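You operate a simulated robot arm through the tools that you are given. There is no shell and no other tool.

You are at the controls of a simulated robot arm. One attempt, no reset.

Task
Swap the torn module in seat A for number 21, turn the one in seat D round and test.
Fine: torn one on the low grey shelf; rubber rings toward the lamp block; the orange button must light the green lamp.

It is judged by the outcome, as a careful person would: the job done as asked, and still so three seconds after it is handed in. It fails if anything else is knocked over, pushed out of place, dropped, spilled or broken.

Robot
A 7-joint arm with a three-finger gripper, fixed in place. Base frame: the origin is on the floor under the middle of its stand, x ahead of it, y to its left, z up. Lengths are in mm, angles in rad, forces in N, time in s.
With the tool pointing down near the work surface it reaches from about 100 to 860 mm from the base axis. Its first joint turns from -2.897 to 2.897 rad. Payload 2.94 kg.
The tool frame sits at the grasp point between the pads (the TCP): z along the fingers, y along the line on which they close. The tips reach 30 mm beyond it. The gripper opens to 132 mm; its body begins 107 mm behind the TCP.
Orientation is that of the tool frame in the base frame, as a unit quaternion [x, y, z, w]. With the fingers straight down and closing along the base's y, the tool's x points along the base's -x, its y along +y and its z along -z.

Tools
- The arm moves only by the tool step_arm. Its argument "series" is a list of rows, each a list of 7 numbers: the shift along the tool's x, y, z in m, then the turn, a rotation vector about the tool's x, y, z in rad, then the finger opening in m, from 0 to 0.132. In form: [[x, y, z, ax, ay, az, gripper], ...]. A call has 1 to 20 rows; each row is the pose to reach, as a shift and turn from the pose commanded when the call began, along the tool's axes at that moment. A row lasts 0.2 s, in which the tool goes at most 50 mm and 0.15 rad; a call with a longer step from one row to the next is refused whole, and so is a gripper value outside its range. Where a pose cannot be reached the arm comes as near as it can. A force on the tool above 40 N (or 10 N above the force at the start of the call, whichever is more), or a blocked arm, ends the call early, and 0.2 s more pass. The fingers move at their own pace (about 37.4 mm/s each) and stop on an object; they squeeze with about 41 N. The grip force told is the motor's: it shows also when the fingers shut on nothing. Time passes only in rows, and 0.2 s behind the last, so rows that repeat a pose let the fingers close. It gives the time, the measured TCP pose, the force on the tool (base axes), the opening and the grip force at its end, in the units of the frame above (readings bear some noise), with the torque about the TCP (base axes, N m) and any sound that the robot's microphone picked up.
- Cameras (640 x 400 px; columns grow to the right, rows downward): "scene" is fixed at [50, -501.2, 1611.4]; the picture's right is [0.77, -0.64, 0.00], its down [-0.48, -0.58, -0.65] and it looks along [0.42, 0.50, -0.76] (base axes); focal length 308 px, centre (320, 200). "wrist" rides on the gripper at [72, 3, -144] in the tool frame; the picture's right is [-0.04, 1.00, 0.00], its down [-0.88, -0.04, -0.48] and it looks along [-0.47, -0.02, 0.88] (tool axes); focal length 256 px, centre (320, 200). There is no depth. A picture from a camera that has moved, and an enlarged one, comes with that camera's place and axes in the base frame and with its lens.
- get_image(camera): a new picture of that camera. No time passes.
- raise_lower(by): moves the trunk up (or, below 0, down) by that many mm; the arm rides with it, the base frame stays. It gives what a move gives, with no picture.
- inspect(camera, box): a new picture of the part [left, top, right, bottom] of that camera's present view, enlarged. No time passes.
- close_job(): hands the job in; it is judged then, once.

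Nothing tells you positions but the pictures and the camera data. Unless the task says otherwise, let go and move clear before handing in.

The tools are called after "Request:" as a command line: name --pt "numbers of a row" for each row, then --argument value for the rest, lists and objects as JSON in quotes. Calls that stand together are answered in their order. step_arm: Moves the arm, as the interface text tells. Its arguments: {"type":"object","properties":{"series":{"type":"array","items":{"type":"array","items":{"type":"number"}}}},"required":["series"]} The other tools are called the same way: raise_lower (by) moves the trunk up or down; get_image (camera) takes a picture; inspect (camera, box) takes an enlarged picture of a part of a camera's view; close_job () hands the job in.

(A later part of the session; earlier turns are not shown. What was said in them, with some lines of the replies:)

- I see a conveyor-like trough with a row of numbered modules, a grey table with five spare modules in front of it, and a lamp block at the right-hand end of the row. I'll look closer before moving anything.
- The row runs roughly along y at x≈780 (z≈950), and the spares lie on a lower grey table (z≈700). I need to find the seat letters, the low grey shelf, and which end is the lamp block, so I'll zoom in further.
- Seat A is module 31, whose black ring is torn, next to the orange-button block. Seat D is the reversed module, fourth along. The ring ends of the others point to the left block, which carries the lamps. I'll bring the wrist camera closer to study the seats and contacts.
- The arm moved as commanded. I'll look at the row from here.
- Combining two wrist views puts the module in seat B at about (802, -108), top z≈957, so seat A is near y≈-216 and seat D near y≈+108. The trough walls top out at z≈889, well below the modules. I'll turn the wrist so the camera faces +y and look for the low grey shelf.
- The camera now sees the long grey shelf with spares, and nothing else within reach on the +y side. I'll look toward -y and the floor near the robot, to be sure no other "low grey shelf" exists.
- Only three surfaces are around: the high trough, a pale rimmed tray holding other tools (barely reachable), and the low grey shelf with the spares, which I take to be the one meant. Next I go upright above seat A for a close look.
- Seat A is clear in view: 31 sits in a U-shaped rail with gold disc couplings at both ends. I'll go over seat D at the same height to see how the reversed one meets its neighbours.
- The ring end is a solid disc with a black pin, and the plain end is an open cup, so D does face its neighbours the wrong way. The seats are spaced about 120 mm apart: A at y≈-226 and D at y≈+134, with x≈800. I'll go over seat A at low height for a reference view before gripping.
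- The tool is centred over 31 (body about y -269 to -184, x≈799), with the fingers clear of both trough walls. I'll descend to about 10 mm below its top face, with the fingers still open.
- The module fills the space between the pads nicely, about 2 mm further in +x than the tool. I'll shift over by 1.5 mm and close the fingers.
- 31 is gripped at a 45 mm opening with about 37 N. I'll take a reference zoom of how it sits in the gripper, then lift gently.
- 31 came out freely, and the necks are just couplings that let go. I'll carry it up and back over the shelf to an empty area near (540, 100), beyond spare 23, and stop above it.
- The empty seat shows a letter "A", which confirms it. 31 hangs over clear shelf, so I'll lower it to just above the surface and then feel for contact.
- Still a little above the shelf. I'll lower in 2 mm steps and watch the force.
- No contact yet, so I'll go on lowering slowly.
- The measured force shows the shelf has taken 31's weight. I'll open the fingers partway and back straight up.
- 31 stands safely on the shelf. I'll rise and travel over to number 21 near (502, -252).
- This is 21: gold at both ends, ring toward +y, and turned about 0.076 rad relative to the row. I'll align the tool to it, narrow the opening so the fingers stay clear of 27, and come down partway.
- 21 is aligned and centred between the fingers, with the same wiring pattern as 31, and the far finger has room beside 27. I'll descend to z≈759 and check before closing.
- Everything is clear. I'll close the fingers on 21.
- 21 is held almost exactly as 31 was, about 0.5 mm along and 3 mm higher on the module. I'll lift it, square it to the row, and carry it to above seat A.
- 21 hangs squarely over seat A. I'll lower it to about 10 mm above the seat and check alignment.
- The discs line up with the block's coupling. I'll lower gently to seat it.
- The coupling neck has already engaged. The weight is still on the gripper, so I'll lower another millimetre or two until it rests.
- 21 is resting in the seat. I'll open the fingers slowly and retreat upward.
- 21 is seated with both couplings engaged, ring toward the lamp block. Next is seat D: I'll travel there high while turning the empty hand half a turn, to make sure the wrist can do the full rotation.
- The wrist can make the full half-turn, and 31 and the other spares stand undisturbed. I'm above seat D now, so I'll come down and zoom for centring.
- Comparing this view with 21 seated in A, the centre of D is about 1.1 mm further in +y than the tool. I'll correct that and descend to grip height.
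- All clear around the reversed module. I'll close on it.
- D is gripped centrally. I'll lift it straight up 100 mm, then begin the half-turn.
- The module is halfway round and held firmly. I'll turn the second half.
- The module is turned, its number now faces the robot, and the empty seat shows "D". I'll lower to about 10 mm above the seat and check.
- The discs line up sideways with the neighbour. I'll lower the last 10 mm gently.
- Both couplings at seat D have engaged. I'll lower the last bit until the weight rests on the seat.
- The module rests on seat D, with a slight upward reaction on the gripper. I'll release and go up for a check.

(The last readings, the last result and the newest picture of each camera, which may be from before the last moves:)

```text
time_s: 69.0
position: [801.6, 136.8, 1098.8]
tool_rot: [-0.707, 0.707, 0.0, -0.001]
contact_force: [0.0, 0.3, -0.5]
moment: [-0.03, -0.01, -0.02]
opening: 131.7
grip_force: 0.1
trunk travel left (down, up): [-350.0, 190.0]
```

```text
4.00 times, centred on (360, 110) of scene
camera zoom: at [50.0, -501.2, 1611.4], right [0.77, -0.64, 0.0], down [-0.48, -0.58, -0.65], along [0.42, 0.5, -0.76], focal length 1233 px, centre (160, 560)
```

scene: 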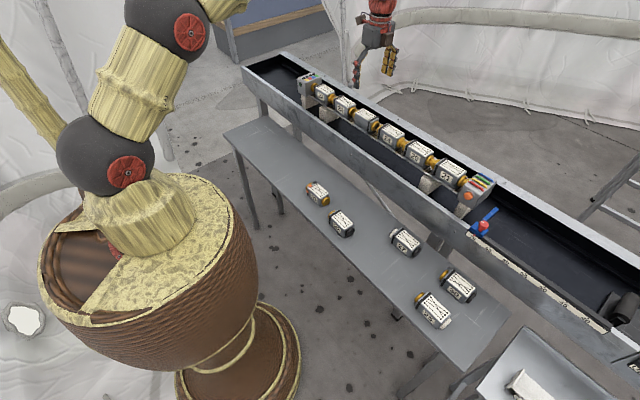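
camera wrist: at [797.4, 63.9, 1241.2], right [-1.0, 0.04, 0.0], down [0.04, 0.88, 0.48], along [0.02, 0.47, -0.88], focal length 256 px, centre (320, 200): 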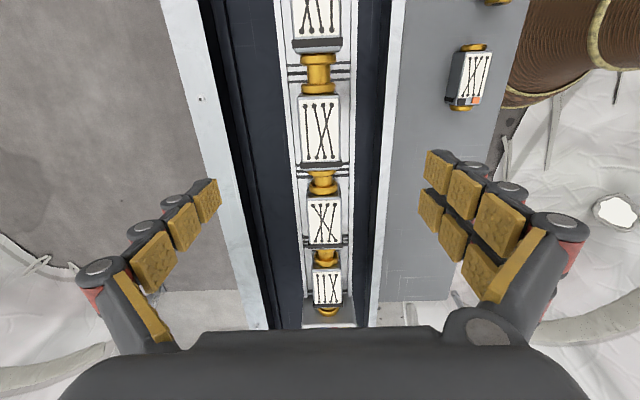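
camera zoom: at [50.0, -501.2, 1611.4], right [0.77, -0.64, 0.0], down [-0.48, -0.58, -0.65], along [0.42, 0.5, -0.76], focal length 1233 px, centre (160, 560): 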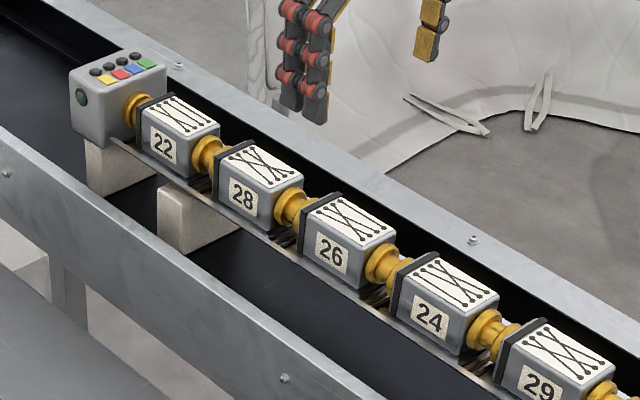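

D is module 26 and now points the right way; all six modules are coupled in a row. Next is the test: the orange button sits on the sloped front of the right-hand block near (746, -323, 944). I'll close the hand and move to look at it.

Request:
step_arm --pt "0.03822 0.01342 0 0 0 0.1309 0.12" --pt "0.07644 0.02684 0 0 0 0.2618 0.1" --pt "0.11466 0.04026 0 0 0 0.3927 0.08" --pt "0.15288 0.05368 0 0 0 0.5236 0.06" --pt "0.1911 0.0671 0 0 0 0.6545 0.04" --pt "0.22932 0.08052 0 0 0 0.7854 0.02" --pt "0.26754 0.09394 0 0 0 0.9163 0.0" --pt "0.30576 0.10736 0 0 0 1.0472 0.0" --pt "0.34398 0.12078 0 0 0 1.1781 0.0" --pt "0.3822 0.1342 0 0 0 1.309 0.0" --pt "0.42042 0.14762 0 0 0 1.4399 0.0" --pt "0.4586 0.161 0 0 0 1.5708 0.0" --pt "0.4586 0.161 0 0 0 1.5708 0.0"

Request:
get_image --camera "wrist"

Request:
inspect --camera "wrist" --box '[240, 120, 440, 245]'

Request:
inspect --camera "scene" --box '[400, 110, 520, 220]'

```text
time_s: 71.8
position: [639.6, -321.4, 1098.5]
tool_rot: [0.001, 1.0, 0.0, -0.001]
contact_force: [-0.2, -0.5, -0.3]
moment: [0.0, -0.03, 0.02]
opening: 0.0
grip_force: 28.9
trunk travel left (down, up): [-350.0, 190.0]
```

```text
taken
camera wrist: at [566.5, -318.8, 1241.7], right [0.04, 1.0, 0.0], down [0.88, -0.04, 0.48], along [0.48, -0.02, -0.88], focal length 256 px, centre (320, 200)
```

wrist: 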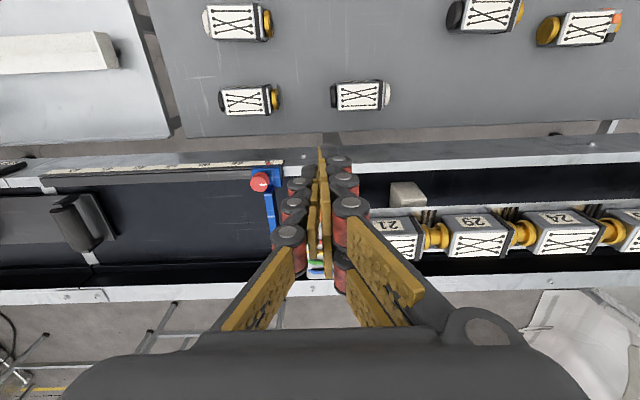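

```text
3.20 times, centred on (340, 182) of wrist
camera zoom: at [566.5, -318.8, 1241.7], right [0.04, 1.0, 0.0], down [0.88, -0.04, 0.48], along [0.48, -0.02, -0.88], focal length 819 px, centre (256, 256)
```

zoom: 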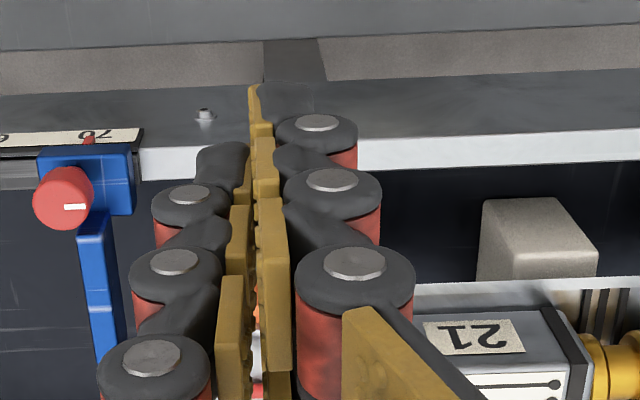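

```text
3.64 times, centred on (460, 165) of scene
camera zoom: at [50.0, -501.2, 1611.4], right [0.77, -0.64, 0.0], down [-0.48, -0.58, -0.65], along [0.42, 0.5, -0.76], focal length 1121 px, centre (-189, 327)
```

zoom: 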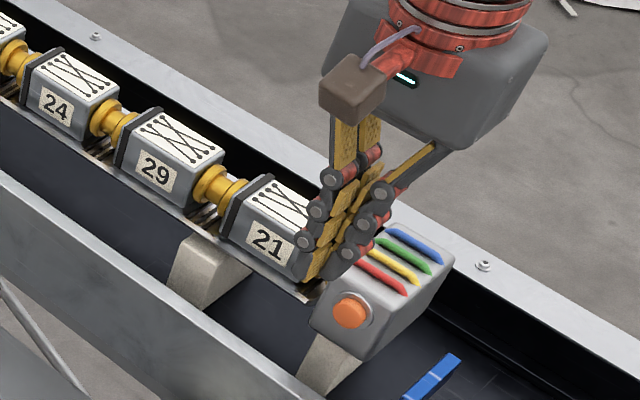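

The closed hand forms a compact tip. I'll tilt the tool about 45° to face the sloped front of the block, offset to one side for a clear look at the button.

Request:
step_arm --pt "0 0.0147 0.0065 0 -0.131 0 0" --pt "0 0.0294 0.013 0 -0.262 0 0" --pt "0 0.0441 0.0195 0 -0.393 0 0" --pt "0 0.0588 0.026 0 -0.524 0 0" --pt "0 0.0735 0.0325 0 -0.655 0 0" --pt "0 0.088 0.039 0 -0.785 0 0" --pt "0 0.088 0.039 0 -0.785 0 0"

Request:
get_image --camera "wrist"

Request:
inspect --camera "wrist" --box '[190, 80, 310, 155]'

Request:
inspect --camera "scene" --box '[440, 155, 520, 215]'

```text
time_s: 73.4
position: [639.3, -235.9, 1061.0]
tool_rot: [0.0, 0.923, 0.0, 0.384]
contact_force: [-1.1, -0.5, 0.1]
moment: [0.02, -0.02, -0.03]
opening: 0.0
grip_force: 28.7
trunk travel left (down, up): [-350.0, 190.0]
```

```text
taken
camera wrist: at [487.2, -233.5, 1110.7], right [0.03, 1.0, 0.03], down [0.28, -0.04, 0.96], along [0.96, -0.02, -0.28], focal length 256 px, centre (320, 200)
```

wrist: 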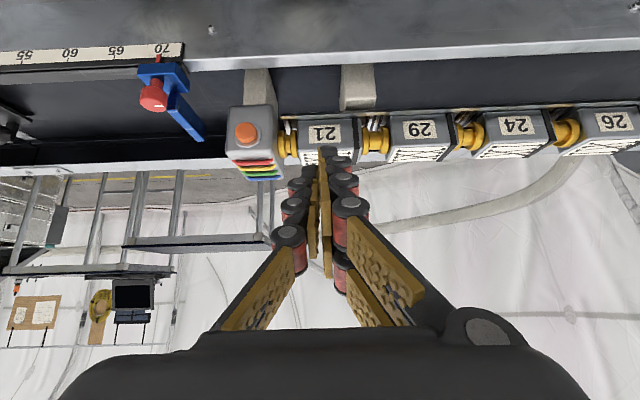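

```text
5.33 times, centred on (250, 118) of wrist
camera zoom: at [487.2, -233.5, 1110.7], right [0.03, 1.0, 0.03], down [0.28, -0.04, 0.96], along [0.96, -0.02, -0.28], focal length 1365 px, centre (693, 640)
```

zoom: 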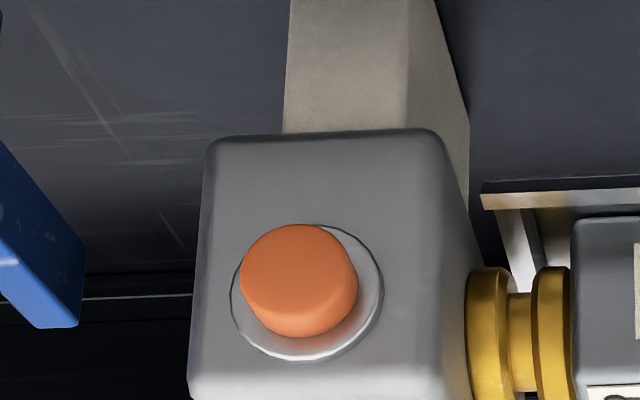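

```text
6.67 times, centred on (480, 185) of scene
camera zoom: at [50.0, -501.2, 1611.4], right [0.77, -0.64, 0.0], down [-0.48, -0.58, -0.65], along [0.42, 0.5, -0.76], focal length 2055 px, centre (-747, 300)
```

zoom: 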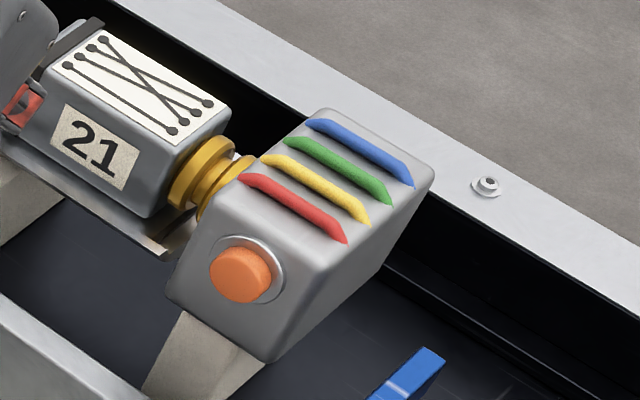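

The front face leans back only about 14°, and the cap is centred near (752, -323, 945), about 26 mm wide. I'll tilt further to face it squarely, with the single finger lined up on the cap, and stop short of it.

Request:
step_arm --pt "0.0142 -0.0205 0.0071 0 -0.116 0 0" --pt "0.0283 -0.041 0.0142 0 -0.232 0 0" --pt "0.0425 -0.0615 0.0212 0 -0.348 0 0" --pt "0.0566 -0.082 0.0283 0 -0.465 0 0" --pt "0.0566 -0.082 0.0283 0 -0.465 0 0"

Request:
get_image --camera "wrist"

Request:
get_image --camera "scene"

```text
time_s: 74.6
position: [620.4, -318.3, 1000.3]
tool_rot: [0.0, 0.811, 0.0, 0.586]
contact_force: [0.1, -0.6, 0.4]
moment: [0.01, 0.01, 0.02]
opening: 0.0
grip_force: 28.7
trunk travel left (down, up): [-350.0, 190.0]
```

```text
taken
camera wrist: at [460.0, -315.2, 975.0], right [0.01, 1.0, 0.04], down [-0.18, -0.04, 0.98], along [0.98, -0.02, 0.17], focal length 256 px, centre (320, 200)
```

wrist: 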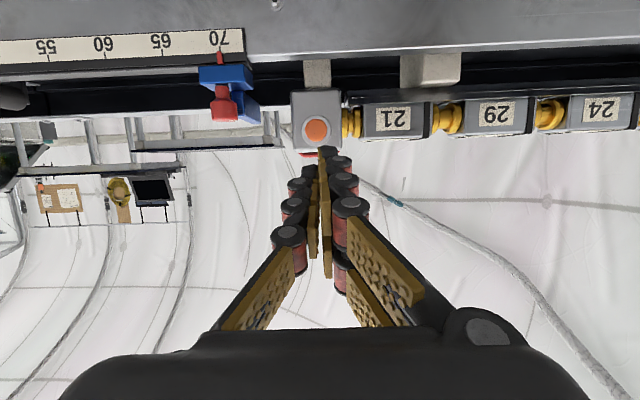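

```text
taken
```

scene: 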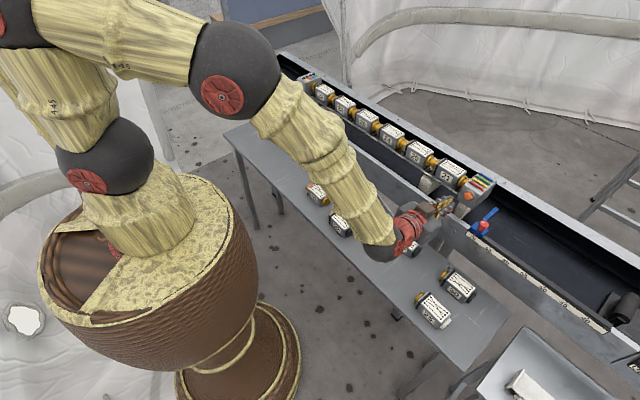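

The pose is reachable and the button is right ahead of the fingertips. I'll approach to 20 mm from the cap.

Request:
step_arm --pt "0.0032 0 0.0307 0 0 0 0" --pt "0.0064 0 0.0614 0 0 0 0" --pt "0.0096 0 0.08 0 0 0 0" --pt "0.0096 0 0.0922 0 0 0 0" --pt "0.0096 0 0.0922 0 0 0 0"

Request:
get_image --camera "wrist"

Request:
inspect --camera "scene" --box '[410, 150, 510, 225]'

Request:
inspect --camera "scene" --box '[280, 55, 350, 110]'

```text
time_s: 75.8
position: [704.9, -317.0, 962.8]
tool_rot: [0.0, 0.811, 0.0, 0.586]
contact_force: [-0.2, -0.1, 0.5]
moment: [-0.01, -0.01, -0.02]
opening: 0.0
grip_force: 28.6
trunk travel left (down, up): [-350.0, 190.0]
```

```text
taken
camera wrist: at [544.5, -314.7, 938.4], right [0.01, 1.0, 0.04], down [-0.17, -0.04, 0.98], along [0.98, -0.02, 0.17], focal length 256 px, centre (320, 200)
```

wrist: 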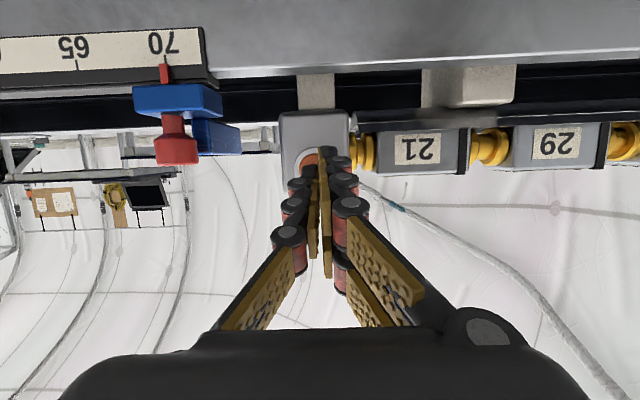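

```text
5.33 times, centred on (460, 188) of scene
camera zoom: at [50.0, -501.2, 1611.4], right [0.77, -0.64, 0.0], down [-0.48, -0.58, -0.65], along [0.42, 0.5, -0.76], focal length 1644 px, centre (-427, 267)
```

zoom: 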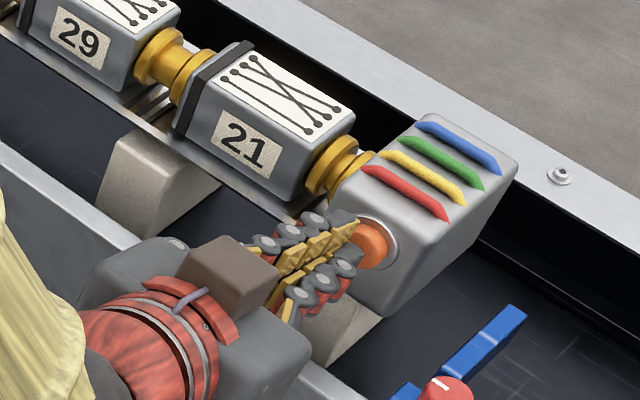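

```text
7.27 times, centred on (315, 82) of scene
camera zoom: at [50.0, -501.2, 1611.4], right [0.77, -0.64, 0.0], down [-0.48, -0.58, -0.65], along [0.42, 0.5, -0.76], focal length 2242 px, centre (356, 1054)
```

zoom: 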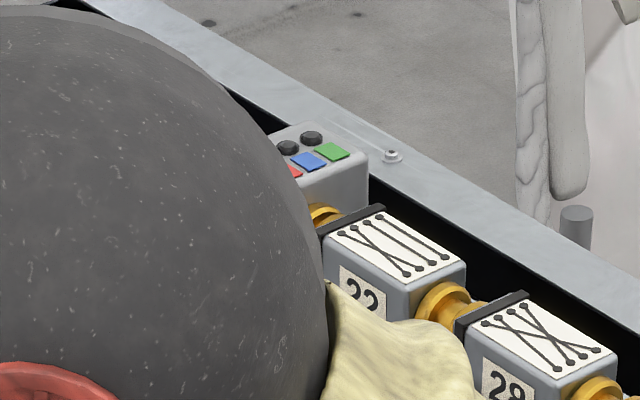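

The fingertips are just short of the cap. I'll zoom in on their alignment before pressing.

Request:
inspect --camera "scene" --box '[450, 175, 498, 210]'

Request:
inspect --camera "wrist" --box '[270, 100, 370, 190]'

```text
11.43 times, centred on (474, 192) of scene
camera zoom: at [50.0, -501.2, 1611.4], right [0.77, -0.64, 0.0], down [-0.48, -0.58, -0.65], along [0.42, 0.5, -0.76], focal length 3523 px, centre (-1440, 286)
```

zoom: 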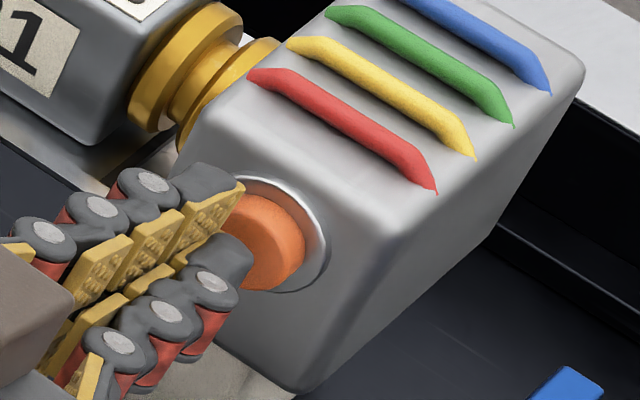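

```text
4.44 times, centred on (320, 145) of wrist
camera zoom: at [544.5, -314.7, 938.4], right [0.01, 1.0, 0.04], down [-0.17, -0.04, 0.98], along [0.98, -0.02, 0.17], focal length 1138 px, centre (320, 444)
```

zoom: 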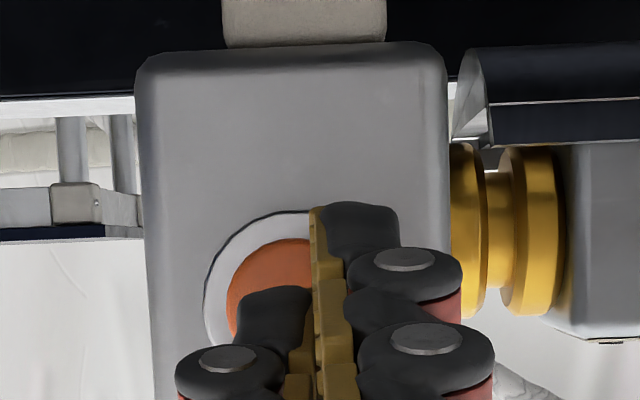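

The single finger is in front of the cap, and the other two pass beside it. A small shift (3 mm in +y, 5 mm up) centres it. Then I'll creep forward.

Request:
step_arm --pt "-0.005 0.003 0.003 0 0 0 0" --pt "-0.005 0.003 0.007 0 0 0 0" --pt "-0.005 0.003 0.011 0 0 0 0" --pt "-0.005 0.003 0.013 0 0 0 0" --pt "-0.005 0.003 0.015 0 0 0 0"

Request:
inspect --camera "scene" --box '[450, 175, 498, 210]'

```text
time_s: 77.0
position: [719.5, -313.3, 961.2]
tool_rot: [0.0, 0.812, 0.0, 0.584]
contact_force: [-1.6, -1.1, 1.1]
moment: [0.02, -0.05, -0.06]
opening: 0.0
grip_force: 29.0
trunk travel left (down, up): [-350.0, 190.0]
```

```text
11.43 times, centred on (474, 192) of scene
camera zoom: at [50.0, -501.2, 1611.4], right [0.77, -0.64, 0.0], down [-0.48, -0.58, -0.65], along [0.42, 0.5, -0.76], focal length 3523 px, centre (-1440, 286)
```

zoom: 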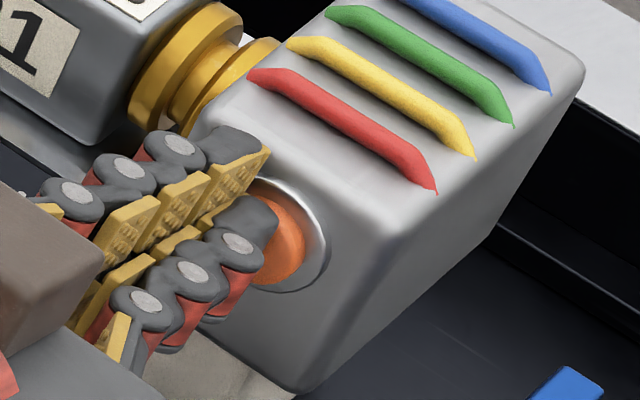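

Very close to the cap now. I'll push in 1.5 mm steps and watch force, sound and lamps.

Request:
step_arm --pt "0 0 0.0015 0 0 0 0" --pt "0 0 0.003 0 0 0 0" --pt "0 0 0.0045 0 0 0 0"

Request:
inspect --camera "scene" --box '[280, 55, 350, 110]'

Request:
inspect --camera "scene" --box '[450, 175, 498, 210]'

```text
time_s: 77.8
position: [722.9, -313.4, 960.6]
tool_rot: [0.0, 0.811, 0.0, 0.586]
contact_force: [-12.8, 1.7, 7.7]
moment: [-0.01, -0.25, 0.02]
opening: 0.1
grip_force: 28.6
trunk travel left (down, up): [-350.0, 190.0]
```

```text
7.27 times, centred on (315, 82) of scene
camera zoom: at [50.0, -501.2, 1611.4], right [0.77, -0.64, 0.0], down [-0.48, -0.58, -0.65], along [0.42, 0.5, -0.76], focal length 2242 px, centre (356, 1054)
```

zoom: 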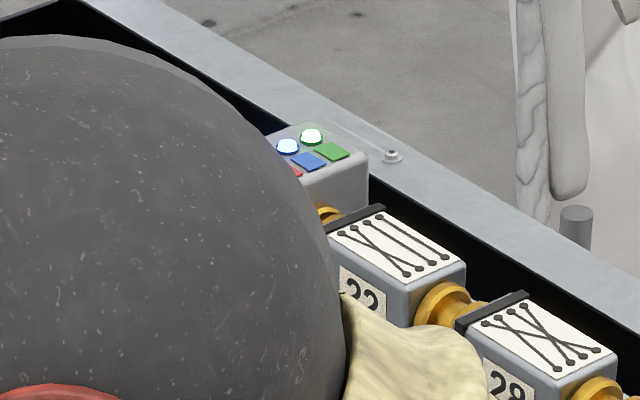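

```text
11.43 times, centred on (474, 192) of scene
camera zoom: at [50.0, -501.2, 1611.4], right [0.77, -0.64, 0.0], down [-0.48, -0.58, -0.65], along [0.42, 0.5, -0.76], focal length 3523 px, centre (-1440, 286)
```

zoom: 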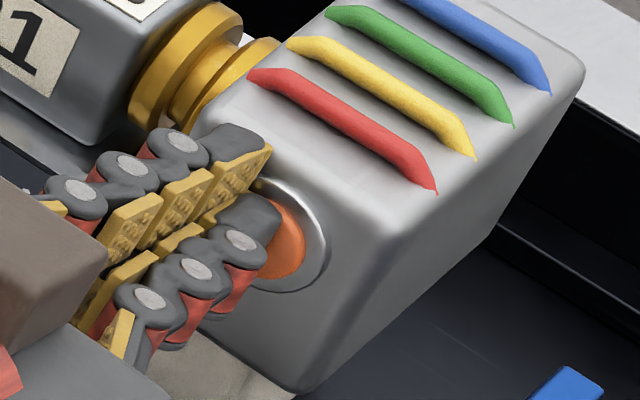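

The lamp block responded: the blue and green lamps I can see are lit while the button is pressed. I'll hold it briefly and look again, including the large lens on the front if visible.

Request:
step_arm --pt "0 0 0.001 0 0 0 0" --pt "0 0 0.001 0 0 0 0" --pt "0 0 0.001 0 0 0 0"

Request:
get_image --camera "scene"

Request:
inspect --camera "scene" --box '[295, 60, 335, 90]'

Request:
get_image --camera "wrist"

```text
time_s: 78.6
position: [722.9, -314.1, 961.4]
tool_rot: [0.0, 0.811, 0.0, 0.585]
contact_force: [-23.7, 2.7, 8.8]
moment: [-0.02, -0.41, 0.13]
opening: 0.0
grip_force: 29.1
trunk travel left (down, up): [-350.0, 190.0]
```

```text
taken
```

scene: 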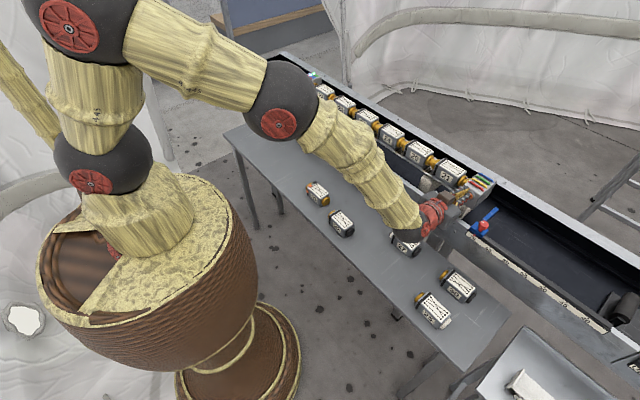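

```text
13.33 times, centred on (315, 75) of scene
camera zoom: at [50.0, -501.2, 1611.4], right [0.77, -0.64, 0.0], down [-0.48, -0.58, -0.65], along [0.42, 0.5, -0.76], focal length 4110 px, centre (387, 1867)
```

zoom: 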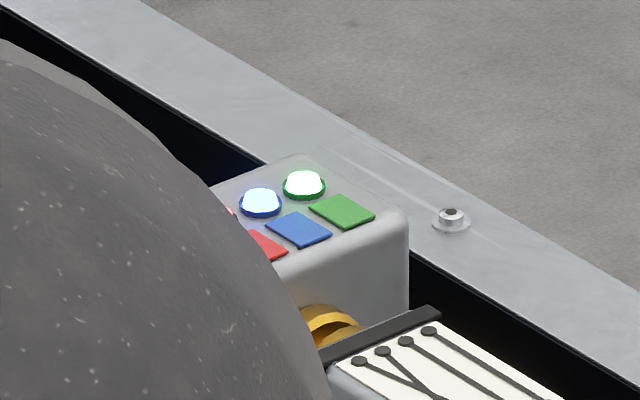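

```text
taken
camera wrist: at [562.8, -311.2, 937.0], right [0.01, 1.0, 0.04], down [-0.18, -0.04, 0.98], along [0.98, -0.02, 0.17], focal length 256 px, centre (320, 200)
```

wrist: 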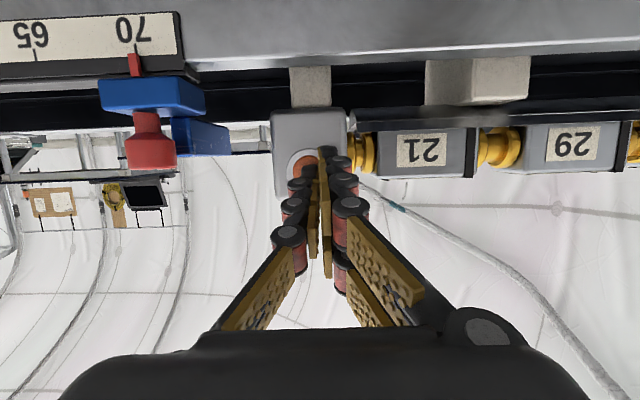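

The lamps match their tags: green by green, blue by blue, red by red. I'll back straight off the button and check what stays lit and that the button springs out.

Request:
step_arm --pt "0 0 -0.005 0 0 0 0" --pt "0 0 -0.015 0 0 0 0" --pt "0 0 -0.03 0 0 0 0" --pt "0 0 -0.05 0 0 0 0"

Request:
inspect --camera "scene" --box '[280, 55, 350, 110]'

Request:
inspect --camera "scene" --box '[440, 160, 504, 210]'

```text
time_s: 79.6
position: [678.4, -313.9, 976.3]
tool_rot: [0.0, 0.811, 0.0, 0.585]
contact_force: [0.2, 1.2, -0.2]
moment: [0.02, -0.05, 0.03]
opening: 0.0
grip_force: 28.4
trunk travel left (down, up): [-350.0, 190.0]
```

```text
7.27 times, centred on (315, 82) of scene
camera zoom: at [50.0, -501.2, 1611.4], right [0.77, -0.64, 0.0], down [-0.48, -0.58, -0.65], along [0.42, 0.5, -0.76], focal length 2242 px, centre (356, 1054)
```

zoom: 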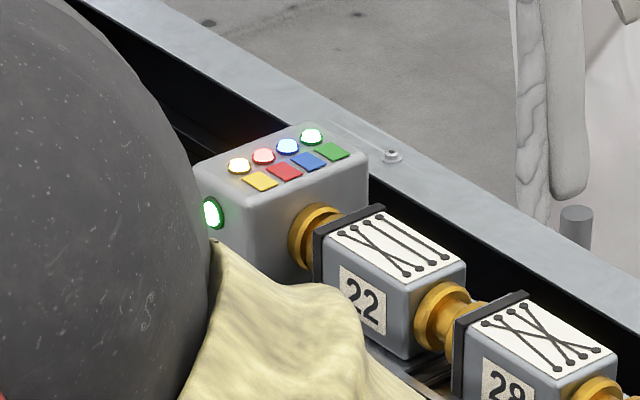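

```text
8.00 times, centred on (472, 185) of scene
camera zoom: at [50.0, -501.2, 1611.4], right [0.77, -0.64, 0.0], down [-0.48, -0.58, -0.65], along [0.42, 0.5, -0.76], focal length 2466 px, centre (-896, 320)
```

zoom: 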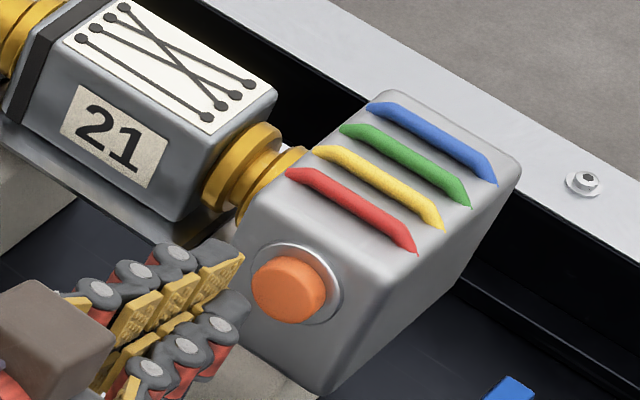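

All four lamps and the big green lamp are lit and stay lit after release, and the button sprang back. I'll retreat up and away, then make a final check of everything.

Request:
step_arm --pt "-0.0188 0.0064 -0.0145 0 0.05 0 0" --pt "-0.0376 0.0128 -0.029 0 0.17 0 0" --pt "-0.0564 0.0192 -0.0435 0 0.29 0 0" --pt "-0.0752 0.0256 -0.058 0 0.41 0 0" --pt "-0.094 0.032 -0.0725 0 0.53 0 0" --pt "-0.1128 0.0384 -0.087 0 0.65 0 0" --pt "-0.1316 0.0448 -0.1015 0 0.77 0 0" --pt "-0.1504 0.0512 -0.116 0 0.89 0 0" --pt "-0.1692 0.0576 -0.1305 0 1.01 0 0" --pt "-0.188 0.064 -0.1446 0 1.13 0 0.03" --pt "-0.188 0.064 -0.1446 0 1.25 0 0.05" --pt "-0.188 0.064 -0.1446 0 1.25 0 0.05"

Request:
get_image --camera "scene"

Request:
inspect --camera "scene" --box '[280, 60, 400, 140]'

Request:
inspect --camera "scene" --box '[380, 110, 500, 210]'

Request:
inspect --camera "scene" --box '[290, 165, 500, 340]'

Request:
get_image --camera "wrist"

```text
time_s: 82.2
position: [599.3, -249.1, 1199.6]
tool_rot: [0.0, 1.0, -0.001, -0.001]
contact_force: [-0.5, 0.1, 1.1]
moment: [-0.01, 0.02, 0.02]
opening: 49.8
grip_force: 0.1
trunk travel left (down, up): [-350.0, 190.0]
```

```text
taken
```

scene: 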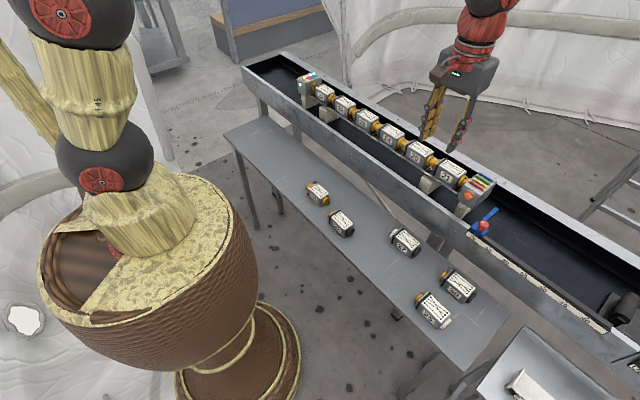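

```text
5.00 times, centred on (340, 100) of scene
camera zoom: at [50.0, -501.2, 1611.4], right [0.77, -0.64, 0.0], down [-0.48, -0.58, -0.65], along [0.42, 0.5, -0.76], focal length 1541 px, centre (220, 700)
```

zoom: 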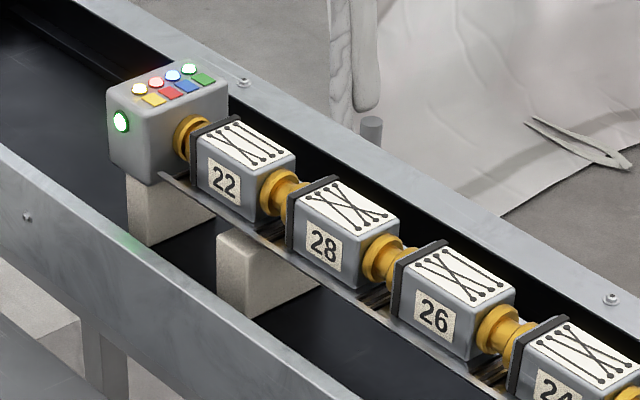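

```text
4.00 times, centred on (440, 160) of scene
camera zoom: at [50.0, -501.2, 1611.4], right [0.77, -0.64, 0.0], down [-0.48, -0.58, -0.65], along [0.42, 0.5, -0.76], focal length 1233 px, centre (-160, 360)
```

zoom: 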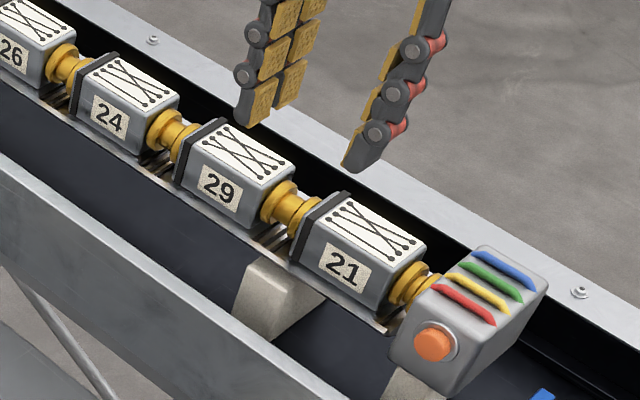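

```text
2.29 times, centred on (395, 252) of scene
camera zoom: at [50.0, -501.2, 1611.4], right [0.77, -0.64, 0.0], down [-0.48, -0.58, -0.65], along [0.42, 0.5, -0.76], focal length 705 px, centre (149, 80)
```

zoom: 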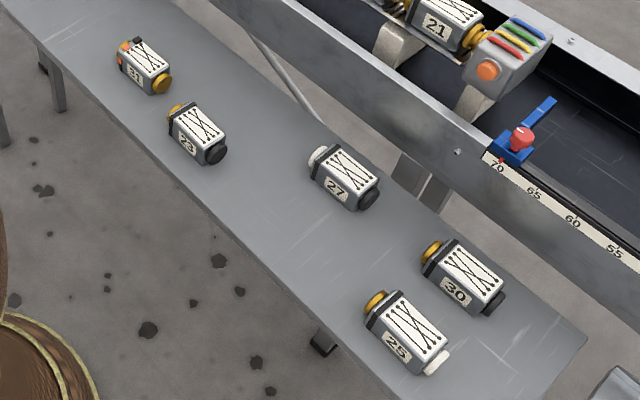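

```text
taken
camera wrist: at [525.6, -246.9, 1342.9], right [0.04, 1.0, 0.0], down [0.88, -0.04, 0.47], along [0.47, -0.02, -0.88], focal length 256 px, centre (320, 200)
```

wrist: 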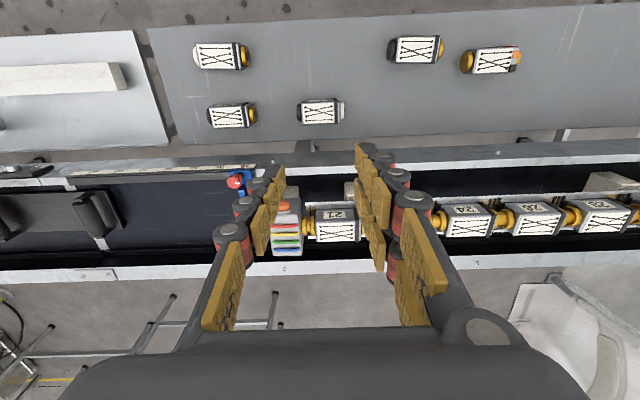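

The job looks complete:
- **Seat A:** 21 is in place, ring toward the lamp block.
- **Seat D:** 26 has been turned round.
- **Torn module:** 31 lies on the low grey shelf.
- **Test:** the green lamp is still lit.

Everything else is where it was and the arm is clear, so I'll hand in.

Request:
close_job

```text
The job is handed in.
```

The job is done and handed in, and the test passed: pressing the orange button lit the green lamp, and it was still lit just before I handed in.

- **Seat A:** the torn module (31) is out and 21 is in its place, with its rubber ring toward the lamp block.
- **Seat D:** the module there (26) is turned round, so all six rings now face the lamp block and every coupling has engaged.
- **Torn module:** 31 is on the low grey shelf, in an empty spot past spare 23. I took this to be the grey shelf holding the spares, since I saw no other grey shelf in reach.
- **Surroundings:** my last pictures show nothing else moved. The arm has let go and is clear.
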